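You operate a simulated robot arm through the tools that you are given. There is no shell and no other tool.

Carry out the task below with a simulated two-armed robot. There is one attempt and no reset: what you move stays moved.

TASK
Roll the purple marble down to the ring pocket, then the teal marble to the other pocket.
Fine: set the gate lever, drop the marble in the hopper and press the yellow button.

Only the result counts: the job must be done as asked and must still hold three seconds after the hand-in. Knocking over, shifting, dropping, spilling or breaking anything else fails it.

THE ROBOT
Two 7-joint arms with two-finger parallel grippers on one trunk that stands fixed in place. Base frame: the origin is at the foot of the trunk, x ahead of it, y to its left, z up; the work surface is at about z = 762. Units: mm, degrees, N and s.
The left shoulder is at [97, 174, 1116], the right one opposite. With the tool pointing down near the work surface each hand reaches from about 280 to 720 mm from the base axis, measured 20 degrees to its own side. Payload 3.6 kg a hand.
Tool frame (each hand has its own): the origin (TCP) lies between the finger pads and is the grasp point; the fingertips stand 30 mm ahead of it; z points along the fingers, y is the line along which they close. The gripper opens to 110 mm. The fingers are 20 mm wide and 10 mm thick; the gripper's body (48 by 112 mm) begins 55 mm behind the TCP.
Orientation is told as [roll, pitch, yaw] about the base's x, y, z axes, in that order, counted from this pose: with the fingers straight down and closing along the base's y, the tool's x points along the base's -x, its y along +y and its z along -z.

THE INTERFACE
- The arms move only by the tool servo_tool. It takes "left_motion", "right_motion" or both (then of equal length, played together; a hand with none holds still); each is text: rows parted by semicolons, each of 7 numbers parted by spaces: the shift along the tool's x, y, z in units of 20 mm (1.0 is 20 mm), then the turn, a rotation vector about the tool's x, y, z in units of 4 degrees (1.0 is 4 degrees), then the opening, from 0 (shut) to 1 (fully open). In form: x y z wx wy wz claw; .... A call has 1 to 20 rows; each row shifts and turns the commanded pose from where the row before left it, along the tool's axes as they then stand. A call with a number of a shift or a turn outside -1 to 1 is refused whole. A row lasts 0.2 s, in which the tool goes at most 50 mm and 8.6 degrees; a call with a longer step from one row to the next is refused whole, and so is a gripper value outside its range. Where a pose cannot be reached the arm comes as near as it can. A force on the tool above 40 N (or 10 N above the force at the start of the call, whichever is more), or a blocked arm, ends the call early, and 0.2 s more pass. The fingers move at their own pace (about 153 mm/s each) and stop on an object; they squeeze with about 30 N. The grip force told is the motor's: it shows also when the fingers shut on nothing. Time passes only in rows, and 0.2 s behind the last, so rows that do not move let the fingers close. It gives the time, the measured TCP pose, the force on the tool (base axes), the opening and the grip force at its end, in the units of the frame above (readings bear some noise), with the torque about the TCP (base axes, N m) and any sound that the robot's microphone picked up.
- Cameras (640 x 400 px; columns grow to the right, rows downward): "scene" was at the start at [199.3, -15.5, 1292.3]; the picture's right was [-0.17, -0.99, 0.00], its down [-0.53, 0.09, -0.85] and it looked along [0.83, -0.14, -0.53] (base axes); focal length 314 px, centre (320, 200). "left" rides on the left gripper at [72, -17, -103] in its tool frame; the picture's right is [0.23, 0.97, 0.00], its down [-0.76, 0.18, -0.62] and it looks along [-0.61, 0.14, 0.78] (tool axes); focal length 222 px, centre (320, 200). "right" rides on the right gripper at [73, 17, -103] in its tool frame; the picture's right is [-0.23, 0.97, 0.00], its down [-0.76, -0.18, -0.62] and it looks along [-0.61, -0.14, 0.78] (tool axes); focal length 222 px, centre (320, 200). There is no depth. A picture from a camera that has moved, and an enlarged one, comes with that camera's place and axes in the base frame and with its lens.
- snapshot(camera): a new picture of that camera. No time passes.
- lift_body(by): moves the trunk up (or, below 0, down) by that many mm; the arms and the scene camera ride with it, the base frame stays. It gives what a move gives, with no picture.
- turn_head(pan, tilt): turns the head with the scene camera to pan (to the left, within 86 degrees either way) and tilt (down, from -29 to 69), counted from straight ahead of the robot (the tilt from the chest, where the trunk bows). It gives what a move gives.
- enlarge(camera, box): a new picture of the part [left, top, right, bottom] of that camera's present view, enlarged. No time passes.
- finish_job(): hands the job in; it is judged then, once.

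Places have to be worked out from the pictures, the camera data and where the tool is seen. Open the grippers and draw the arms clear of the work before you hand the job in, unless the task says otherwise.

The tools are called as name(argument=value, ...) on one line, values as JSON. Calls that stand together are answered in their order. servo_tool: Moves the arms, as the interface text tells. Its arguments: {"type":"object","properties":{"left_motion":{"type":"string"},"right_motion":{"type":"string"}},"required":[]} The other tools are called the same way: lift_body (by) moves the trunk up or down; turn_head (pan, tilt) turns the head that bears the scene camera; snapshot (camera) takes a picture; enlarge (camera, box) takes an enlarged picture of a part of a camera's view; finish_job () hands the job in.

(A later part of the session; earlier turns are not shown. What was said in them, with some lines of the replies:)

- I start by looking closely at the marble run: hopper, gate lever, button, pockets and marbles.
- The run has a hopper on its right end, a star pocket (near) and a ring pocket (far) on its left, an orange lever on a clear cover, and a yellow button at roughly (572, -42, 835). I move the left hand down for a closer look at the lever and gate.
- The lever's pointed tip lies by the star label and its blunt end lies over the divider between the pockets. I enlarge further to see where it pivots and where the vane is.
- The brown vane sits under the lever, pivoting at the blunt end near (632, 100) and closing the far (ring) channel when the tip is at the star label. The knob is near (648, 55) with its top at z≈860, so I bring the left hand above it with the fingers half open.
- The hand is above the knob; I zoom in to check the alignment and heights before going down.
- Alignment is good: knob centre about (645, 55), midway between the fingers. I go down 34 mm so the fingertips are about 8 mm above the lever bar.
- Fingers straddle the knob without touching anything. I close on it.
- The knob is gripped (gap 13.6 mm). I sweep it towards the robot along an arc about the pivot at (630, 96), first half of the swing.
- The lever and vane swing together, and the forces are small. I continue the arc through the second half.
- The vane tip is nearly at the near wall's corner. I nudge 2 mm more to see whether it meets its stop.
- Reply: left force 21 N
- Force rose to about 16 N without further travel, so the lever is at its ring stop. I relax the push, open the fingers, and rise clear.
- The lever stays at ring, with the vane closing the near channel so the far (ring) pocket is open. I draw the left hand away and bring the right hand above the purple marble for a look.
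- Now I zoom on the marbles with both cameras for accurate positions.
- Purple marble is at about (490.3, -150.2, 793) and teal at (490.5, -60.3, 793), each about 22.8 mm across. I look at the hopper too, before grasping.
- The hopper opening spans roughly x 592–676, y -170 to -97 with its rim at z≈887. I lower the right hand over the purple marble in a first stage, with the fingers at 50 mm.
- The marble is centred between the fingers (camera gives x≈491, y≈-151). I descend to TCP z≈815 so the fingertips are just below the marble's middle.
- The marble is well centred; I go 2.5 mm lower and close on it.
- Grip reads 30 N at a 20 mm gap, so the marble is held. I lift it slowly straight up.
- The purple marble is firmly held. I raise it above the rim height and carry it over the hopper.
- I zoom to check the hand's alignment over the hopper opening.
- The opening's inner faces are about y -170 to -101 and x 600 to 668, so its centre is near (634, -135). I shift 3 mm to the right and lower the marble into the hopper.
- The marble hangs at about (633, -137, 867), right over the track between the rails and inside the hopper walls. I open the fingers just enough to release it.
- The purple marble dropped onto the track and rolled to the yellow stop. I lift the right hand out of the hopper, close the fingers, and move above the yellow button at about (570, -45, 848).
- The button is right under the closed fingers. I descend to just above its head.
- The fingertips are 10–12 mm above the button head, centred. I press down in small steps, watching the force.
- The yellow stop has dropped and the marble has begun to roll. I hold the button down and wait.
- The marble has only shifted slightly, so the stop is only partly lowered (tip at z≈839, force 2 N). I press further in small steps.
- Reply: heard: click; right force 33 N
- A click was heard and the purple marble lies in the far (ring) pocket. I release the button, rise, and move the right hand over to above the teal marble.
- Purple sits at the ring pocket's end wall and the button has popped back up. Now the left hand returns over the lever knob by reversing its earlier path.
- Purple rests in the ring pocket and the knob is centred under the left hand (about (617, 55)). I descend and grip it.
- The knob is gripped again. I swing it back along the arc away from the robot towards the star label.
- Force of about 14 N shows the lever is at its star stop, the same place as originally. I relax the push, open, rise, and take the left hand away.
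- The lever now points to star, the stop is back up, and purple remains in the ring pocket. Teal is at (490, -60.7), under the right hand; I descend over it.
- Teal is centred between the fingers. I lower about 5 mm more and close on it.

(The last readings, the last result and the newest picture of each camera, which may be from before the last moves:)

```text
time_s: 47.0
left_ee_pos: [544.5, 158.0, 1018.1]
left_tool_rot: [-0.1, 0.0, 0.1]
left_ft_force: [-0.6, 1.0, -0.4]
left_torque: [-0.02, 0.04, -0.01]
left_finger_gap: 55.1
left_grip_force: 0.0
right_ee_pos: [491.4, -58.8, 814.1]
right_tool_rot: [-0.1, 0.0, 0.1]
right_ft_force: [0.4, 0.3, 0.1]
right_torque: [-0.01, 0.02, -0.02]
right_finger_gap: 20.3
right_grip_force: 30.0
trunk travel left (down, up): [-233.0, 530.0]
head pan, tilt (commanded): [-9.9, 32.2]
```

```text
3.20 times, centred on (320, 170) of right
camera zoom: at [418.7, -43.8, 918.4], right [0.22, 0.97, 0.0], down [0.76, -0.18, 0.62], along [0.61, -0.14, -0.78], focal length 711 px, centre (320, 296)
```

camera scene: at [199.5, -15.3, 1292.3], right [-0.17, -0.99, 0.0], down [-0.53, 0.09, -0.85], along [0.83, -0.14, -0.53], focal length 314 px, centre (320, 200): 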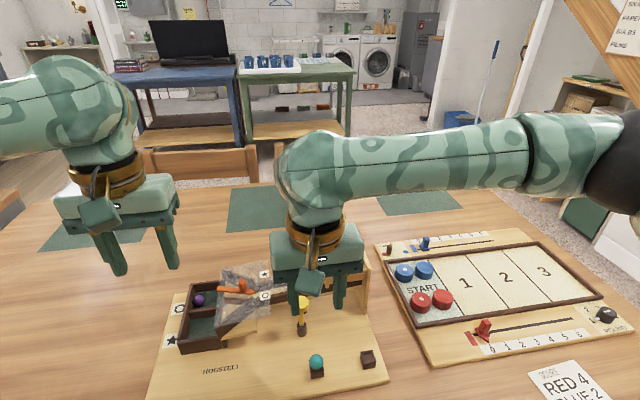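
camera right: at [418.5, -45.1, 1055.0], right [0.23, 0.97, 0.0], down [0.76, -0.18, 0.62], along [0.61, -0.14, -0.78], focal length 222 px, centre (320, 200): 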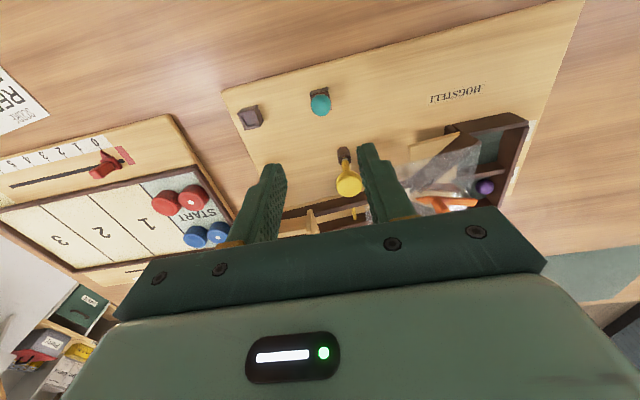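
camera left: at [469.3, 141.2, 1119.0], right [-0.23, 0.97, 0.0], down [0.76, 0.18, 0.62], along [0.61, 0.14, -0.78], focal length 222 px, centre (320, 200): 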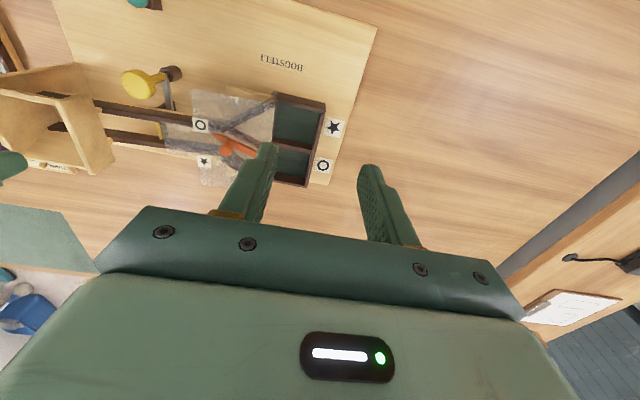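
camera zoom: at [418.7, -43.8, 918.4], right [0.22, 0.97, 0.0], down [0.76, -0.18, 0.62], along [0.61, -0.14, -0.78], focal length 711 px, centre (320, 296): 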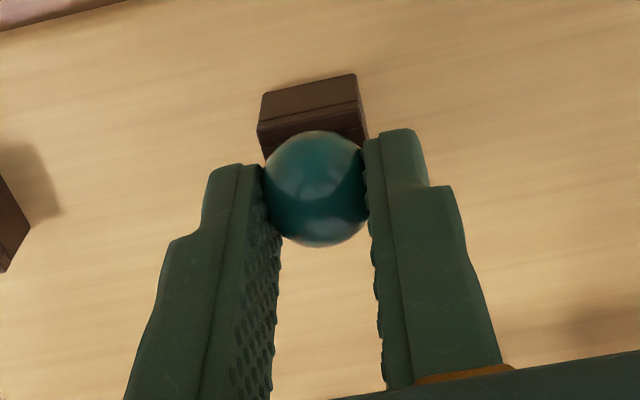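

Teal is held at a 20 mm gap. I lift it slowly, then raise it above rim height.

servo_tool(right_motion="0 0 -0.15 0 0 0 0.12; 0 0 -0.3 0 0 0 0.12; 0 0 -0.5 0 0 0 0.12; 0 0 -0.7 0 0 0 0.12; 0 0 -0.9 0 0 0 0.12; 0 0 -0.9 0 0 0 0.12; 0 0 -0.9 0 0 0 0.12; 0 0 -0.9 0 0 0 0.12; 0 0 -0.9 0 0 0 0.12; 0 0 -0.7 0 0 0 0.12; 0 0 -0.35 0 0 0 0.12; 0 0 0 0 0 0 0.12")

enlarge(camera="right", box=[220, 60, 420, 220])

```text
time_s: 49.6
left_ee_pos: [543.7, 159.4, 1018.3]
left_tool_rot: [0.1, 0.0, 0.1]
left_ft_force: [0.5, 0.1, -0.1]
left_torque: [-0.01, -0.04, 0.0]
left_finger_gap: 55.0
left_grip_force: 0.1
right_ee_pos: [490.8, -60.0, 958.9]
right_tool_rot: [-0.1, -0.1, 0.1]
right_ft_force: [0.0, -0.2, -0.7]
right_torque: [-0.02, 0.0, -0.01]
right_finger_gap: 20.4
right_grip_force: 29.8
trunk travel left (down, up): [-233.0, 530.0]
head pan, tilt (commanded): [-9.9, 32.2]
```

```text
2.50 times, centred on (320, 140) of right
camera zoom: at [417.9, -44.2, 1061.9], right [0.22, 0.97, 0.0], down [0.76, -0.18, 0.62], along [0.61, -0.14, -0.78], focal length 555 px, centre (320, 350)
```

zoom: 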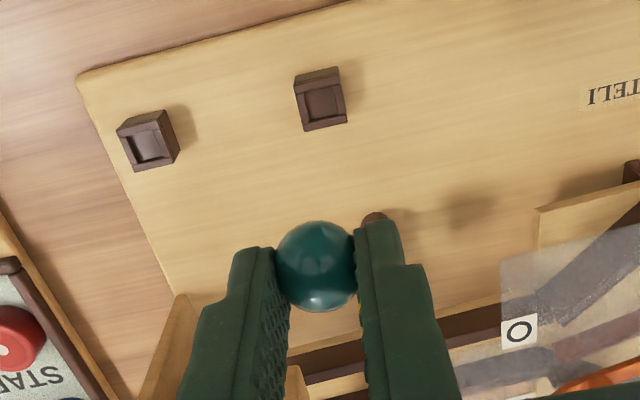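

The teal marble is held firmly at z≈958. I carry it across to over the hopper centre (634, -135).

servo_tool(right_motion="-0.4 -0.21 0 0 0 0 0.12; -0.7 -0.37 0 0 0 0 0.12; -0.8 -0.42 0 0 0 0 0.12; -0.8 -0.42 0 0 0 0 0.12; -0.8 -0.42 0 0 0 0 0.12; -0.8 -0.42 0 0 0 0 0.12; -0.8 -0.42 0 0 0 0 0.12; -0.8 -0.42 0 0 0 0 0.12; -0.7 -0.37 0 0 0 0 0.12; -0.5 -0.28 0 0 0 0 0.12; 0 0 0 0 0 0 0.12")

enlarge(camera="right", box=[240, 50, 400, 200])

enlarge(camera="scene", box=[290, 200, 400, 320])

```text
time_s: 52.0
left_ee_pos: [544.2, 158.6, 1018.7]
left_tool_rot: [-0.1, -0.1, 0.0]
left_ft_force: [-0.6, 0.7, -0.3]
left_torque: [-0.02, 0.01, -0.03]
left_finger_gap: 54.9
left_grip_force: 0.0
right_ee_pos: [633.0, -136.3, 957.6]
right_tool_rot: [-0.1, -0.1, 0.2]
right_ft_force: [0.8, 0.5, 0.1]
right_torque: [-0.04, -0.02, 0.02]
right_finger_gap: 19.9
right_grip_force: 29.8
trunk travel left (down, up): [-233.0, 530.0]
head pan, tilt (commanded): [-9.9, 32.2]
```

```text
2.67 times, centred on (320, 125) of right
camera zoom: at [560.1, -119.7, 1061.7], right [0.22, 0.97, 0.0], down [0.76, -0.18, 0.62], along [0.61, -0.14, -0.78], focal length 592 px, centre (320, 400)
```

zoom: 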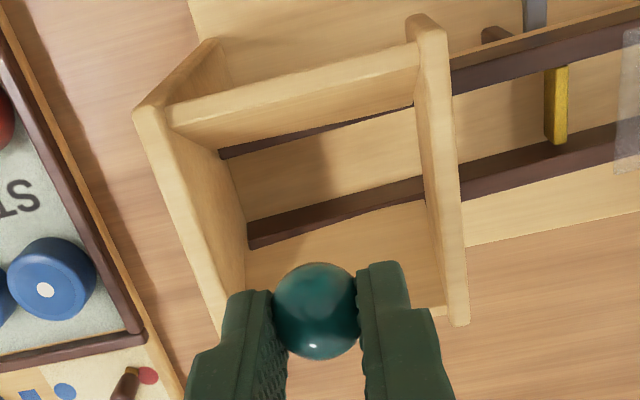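

```text
3.33 times, centred on (345, 260) of scene
camera zoom: at [199.3, -15.4, 1292.3], right [-0.17, -0.99, 0.0], down [-0.53, 0.09, -0.85], along [0.83, -0.14, -0.53], focal length 1047 px, centre (237, 0)
```

zoom: 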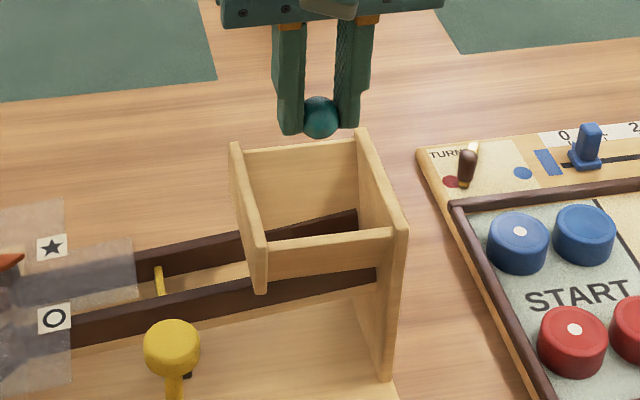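

The hand is at (633, -136), the same place that worked before. I lower the marble into the hopper by about 69 mm.

servo_tool(right_motion="-0.02 0 0.4 0 0 0 0.12; -0.02 0 0.6 0 0 0 0.12; -0.02 0 0.7 0 0 0 0.12; 0 0 0.7 0 0 0 0.12; 0 0 0.6 0 0 0 0.12; 0 0 0.4 0 0 0 0.12; 0 0 0 0 0 0 0.12")

enlarge(camera="right", box=[240, 50, 400, 200])

enlarge(camera="scene", box=[290, 200, 400, 320])

```text
time_s: 53.6
left_ee_pos: [543.5, 158.8, 1018.9]
left_tool_rot: [0.0, 0.1, 0.1]
left_ft_force: [-0.7, -0.3, -0.4]
left_torque: [-0.02, 0.01, -0.03]
left_finger_gap: 55.0
left_grip_force: 0.0
right_ee_pos: [634.7, -135.9, 889.4]
right_tool_rot: [-0.1, -0.1, 0.0]
right_ft_force: [0.7, -0.2, -0.8]
right_torque: [0.02, -0.02, -0.01]
right_finger_gap: 19.9
right_grip_force: 29.9
trunk travel left (down, up): [-233.0, 530.0]
head pan, tilt (commanded): [-9.9, 32.2]
```

```text
2.67 times, centred on (320, 125) of right
camera zoom: at [561.7, -120.2, 992.9], right [0.22, 0.97, 0.0], down [0.76, -0.18, 0.62], along [0.61, -0.14, -0.78], focal length 592 px, centre (320, 400)
```

zoom: 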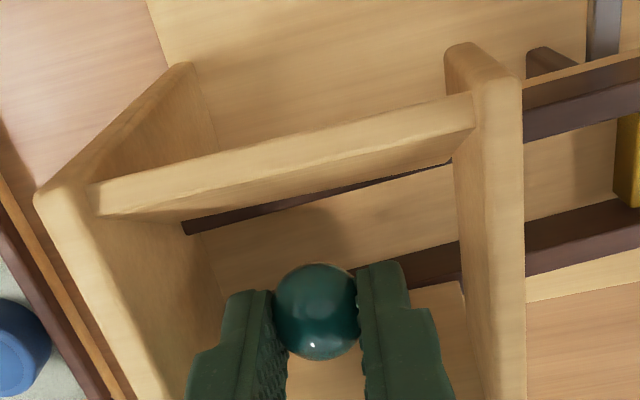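

```text
3.33 times, centred on (345, 260) of scene
camera zoom: at [199.3, -15.4, 1292.3], right [-0.17, -0.99, 0.0], down [-0.53, 0.09, -0.85], along [0.83, -0.14, -0.53], focal length 1047 px, centre (237, 0)
```

zoom: 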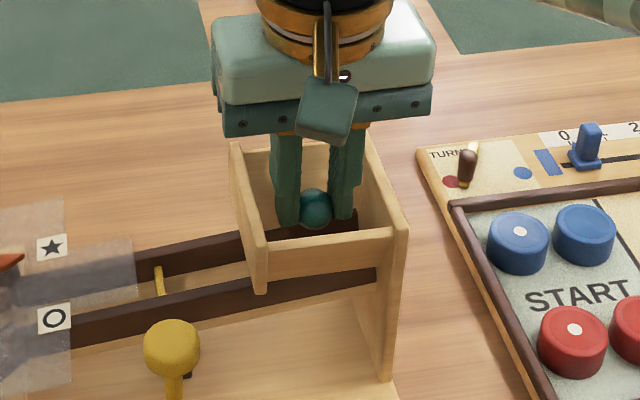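

Same position as the first drop. I open just enough to release teal.

servo_tool(right_motion="0 0 0 0 0 0 0.22; 0 0 0 0 0 0 0.28; 0 0 0 0 0 0 0.3; 0 0 0 0 0 0 0.3; 0 0 0 0 0 0 0.3; 0 0 0 0 0 0 0.3")

enlarge(camera="scene", box=[160, 200, 400, 350])

enlarge(camera="left", box=[0, 40, 320, 220])

```text
time_s: 55.0
left_ee_pos: [544.4, 159.5, 1019.1]
left_tool_rot: [0.0, 0.0, 0.0]
left_ft_force: [-0.4, 0.2, -0.1]
left_torque: [0.01, -0.02, 0.03]
left_finger_gap: 54.8
left_grip_force: 0.0
right_ee_pos: [634.9, -135.8, 890.2]
right_tool_rot: [-0.1, 0.0, 0.1]
right_ft_force: [0.6, 0.2, 0.4]
right_torque: [0.01, -0.01, -0.01]
right_finger_gap: 33.3
right_grip_force: 0.1
trunk travel left (down, up): [-233.0, 530.0]
head pan, tilt (commanded): [-9.9, 32.2]
```

```text
2.67 times, centred on (280, 275) of scene
camera zoom: at [199.4, -15.4, 1292.3], right [-0.17, -0.99, 0.0], down [-0.53, 0.09, -0.85], along [0.83, -0.14, -0.53], focal length 838 px, centre (427, 0)
```

zoom: 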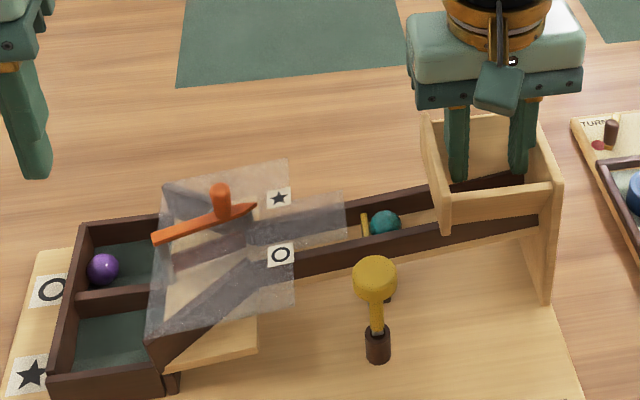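

```text
2.00 times, centred on (160, 130) of left
camera zoom: at [472.6, 141.1, 1120.5], right [-0.23, 0.97, 0.0], down [0.76, 0.18, 0.62], along [0.61, 0.14, -0.78], focal length 444 px, centre (640, 340)
```

zoom: 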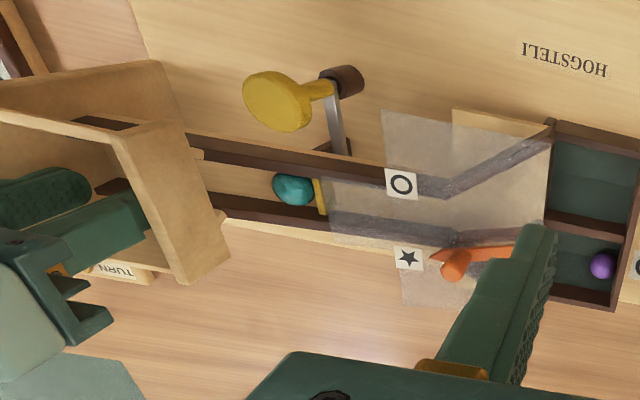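

Teal is waiting at the stop and the lever is at star. I lift the right hand out, close it, and move above the button again.

servo_tool(right_motion="0 0 -0.5 0 0 0 0.3; 0 0 -0.9 0 0 0 0.3; 0 0 -0.9 0 0 0 0.3; 0 0 -0.9 0 0 0 0.3; 0.5 0.7 -0.2 0 0 0 0.1; 0.55 0.8 0 0 0 0 0; 0.55 0.8 0 0 0 0 0; 0.55 0.8 0 0 0 0 0; 0.55 0.8 0 0 0 0 0; 0.55 0.58 0 0 0 0 0; 0 0 0 0 0 0 0")

enlarge(camera="right", box=[240, 60, 400, 200])

```text
time_s: 57.4
left_ee_pos: [544.6, 158.8, 1017.7]
left_tool_rot: [0.0, 0.0, 0.1]
left_ft_force: [-0.1, 0.0, 0.0]
left_torque: [0.0, 0.03, 0.01]
left_finger_gap: 54.9
left_grip_force: 0.1
right_ee_pos: [568.0, -45.9, 958.6]
right_tool_rot: [-0.1, -0.1, 0.1]
right_ft_force: [-0.3, 0.5, -0.1]
right_torque: [0.0, 0.0, 0.02]
right_finger_gap: 0.0
right_grip_force: 29.7
trunk travel left (down, up): [-233.0, 530.0]
head pan, tilt (commanded): [-9.9, 32.2]
```

```text
2.86 times, centred on (320, 130) of right
camera zoom: at [496.1, -28.9, 1062.8], right [0.22, 0.97, 0.0], down [0.76, -0.18, 0.62], along [0.61, -0.14, -0.78], focal length 635 px, centre (320, 400)
```

zoom: 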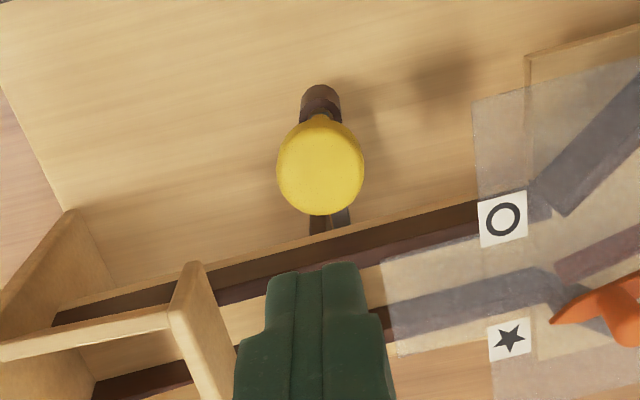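

The hand is in the same place over the button as before. I descend and press with the same travel, then hold.

servo_tool(right_motion="0 0 0.7 0 0 0 0; 0 0 0.7 0 0 0 0; 0 0 0.7 0 0 0 0; 0 0 0.7 0 0 0 0; 0 0 0.6 0 0 0 0; 0 0 0.25 0 0 0 0; 0 0 0.25 0 0 0 0; 0 0 0.25 0 0 0 0; 0 0 0.25 0 0 0 0; 0 0 0.15 0 0 0 0; 0 0 0.15 0 0 0 0; 0 0 0.15 0 0 0 0; 0 0 0.08 0 0 0 0; 0 0 0 0 0 0 0; 0 0 0 0 0 0 0; 0 0 0 0 0 0 0")

enlarge(camera="scene", box=[160, 220, 360, 360])

enlarge(camera="left", box=[60, 40, 330, 190])

```text
time_s: 60.8
left_ee_pos: [543.3, 160.2, 1020.6]
left_tool_rot: [0.0, -0.1, 0.1]
left_ft_force: [0.7, -0.5, 0.3]
left_torque: [-0.02, 0.02, -0.01]
left_finger_gap: 54.9
left_grip_force: 0.0
right_ee_pos: [568.3, -45.7, 862.2]
right_tool_rot: [0.0, -0.3, 0.1]
right_ft_force: [4.6, -1.7, 29.0]
right_torque: [0.0, -0.13, -0.02]
right_finger_gap: 0.0
right_grip_force: 29.6
trunk travel left (down, up): [-233.0, 530.0]
head pan, tilt (commanded): [-9.9, 32.2]
heard: click
```

```text
2.86 times, centred on (260, 290) of scene
camera zoom: at [197.1, -15.4, 1292.9], right [-0.17, -0.99, 0.0], down [-0.52, 0.09, -0.85], along [0.83, -0.14, -0.53], focal length 897 px, centre (491, -57)
```

zoom: 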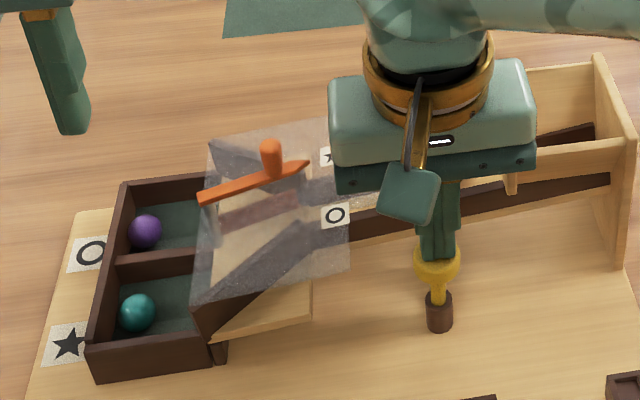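

```text
2.37 times, centred on (195, 115) of left
camera zoom: at [470.6, 141.2, 1121.7], right [-0.23, 0.97, 0.0], down [0.76, 0.18, 0.62], along [0.61, 0.14, -0.78], focal length 526 px, centre (616, 402)
```

zoom: 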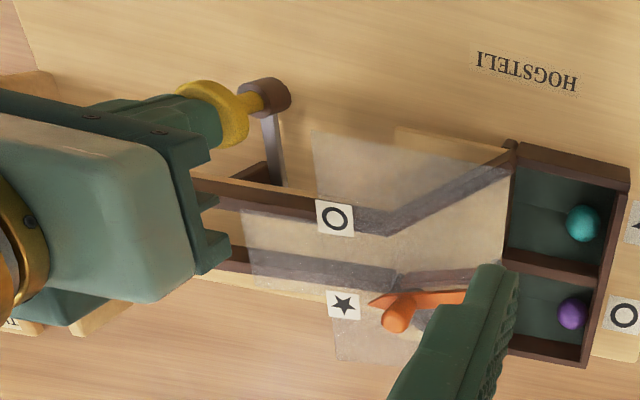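

Teal went to the star pocket and purple is still in the ring pocket. I release the button, raise the right hand, and draw both arms clear with grippers open.

servo_tool(right_motion="0 0 -0.4 0 0 0 0; 0 0 -0.8 0 0 0 0; 0 0 -0.9 0 0 0 0; 0 0 -0.9 0 0 0 0; 0 0 -0.9 0 0 0 0; 0 0 -0.9 0 0 0 0; 0 0 -0.9 0 0 0 0; 0.3 -0.8 -0.7 0 0 0 0.2; 0.35 -0.95 -0.6 0 0 0 0.5; 0.35 -0.95 -0.6 0 0 0 0.8; 0.35 -0.95 -0.6 0 0 0 1; 0.35 -0.95 -0.5 0 0 0 1; 0.35 -0.95 -0.5 0 0 0 1; 0.35 -0.95 -0.4 0 0 0 1; 0.35 -0.95 -0.3 0 0 0 1; 0.35 -0.95 0 0 0 0 1; 0.3 -0.95 0 0 0 0 1; 0 -0.9 0 0 0 0 1; 0 0 0 0 0 0 1", left_motion="0 0 0 0 0 0 0.5; 0 0 0 0 0 0 0.5; 0 0 0 0 0 0 0.5; 0 0 -0.5 0 0 0 0.6; 0 0 -0.5 0 0 0 0.8; 0 0 -0.5 0 0 0 1; 0 0.3 -0.5 0 0 0 1; 0 0.3 -0.5 0 0 0 1; 0 0.3 -0.5 0 0 0 1; 0 0.3 -0.5 0 0 0 1; 0 0.3 -0.5 0 0 0 1; 0 0.3 -0.5 0 0 0 1; 0 0 0 0 0 0 1; 0 0 0 0 0 0 1; 0 0 0 0 0 0 1; 0 0 0 0 0 0 1; 0 0 0 0 0 0 1; 0 0 0 0 0 0 1; 0 0 0 0 0 0 1")

snapshot(camera="scene")

enlarge(camera="scene", box=[140, 230, 400, 400])

```text
time_s: 64.8
left_ee_pos: [544.5, 195.3, 1108.0]
left_tool_rot: [0.1, 0.0, 0.1]
left_ft_force: [-0.1, -0.5, -0.4]
left_torque: [0.02, 0.0, -0.01]
left_finger_gap: 110.1
left_grip_force: 0.1
right_ee_pos: [499.6, -249.6, 1058.2]
right_tool_rot: [-0.1, 0.1, 0.1]
right_ft_force: [0.3, 0.5, 0.0]
right_torque: [0.0, 0.04, 0.03]
right_finger_gap: 110.0
right_grip_force: 0.1
trunk travel left (down, up): [-233.0, 530.0]
head pan, tilt (commanded): [-9.9, 32.2]
```

```text
taken
camera scene: at [199.3, -15.3, 1292.3], right [-0.17, -0.99, 0.0], down [-0.53, 0.09, -0.85], along [0.83, -0.14, -0.53], focal length 314 px, centre (320, 200)
```

scene: 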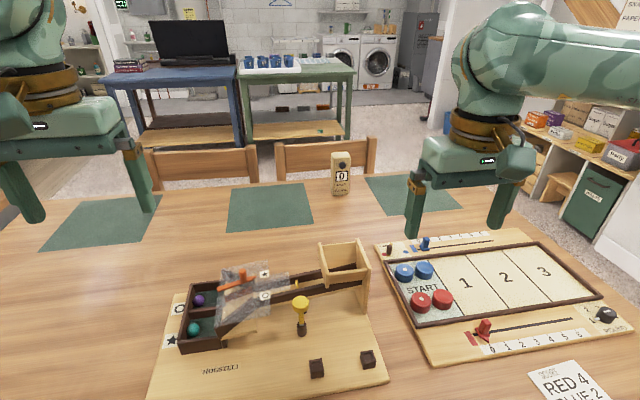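

```text
2.35 times, centred on (270, 315) of scene
camera zoom: at [199.3, -15.3, 1292.3], right [-0.17, -0.99, 0.0], down [-0.53, 0.09, -0.85], along [0.83, -0.14, -0.53], focal length 739 px, centre (438, -71)
```

zoom: 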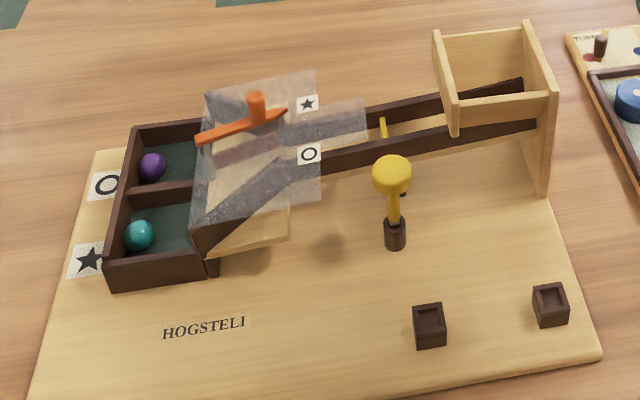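

Purple rests in the ring pocket and teal in the star pocket. Nothing else has moved, and both arms are clear with open grippers, so I hand the job in.

finish_job()

```text
The job is handed in.
```

The purple marble is in the ring pocket and the teal marble is in the star pocket, both rolled down the run in that order. I set the lever to ring for purple and back to star for teal. Each time the button clicked and the marble rolled straight through.

In the last picture both marbles were at rest, the board and everything around it looked unmoved, and both arms were clear with their grippers open. The job is handed in; no verdict came back with it.
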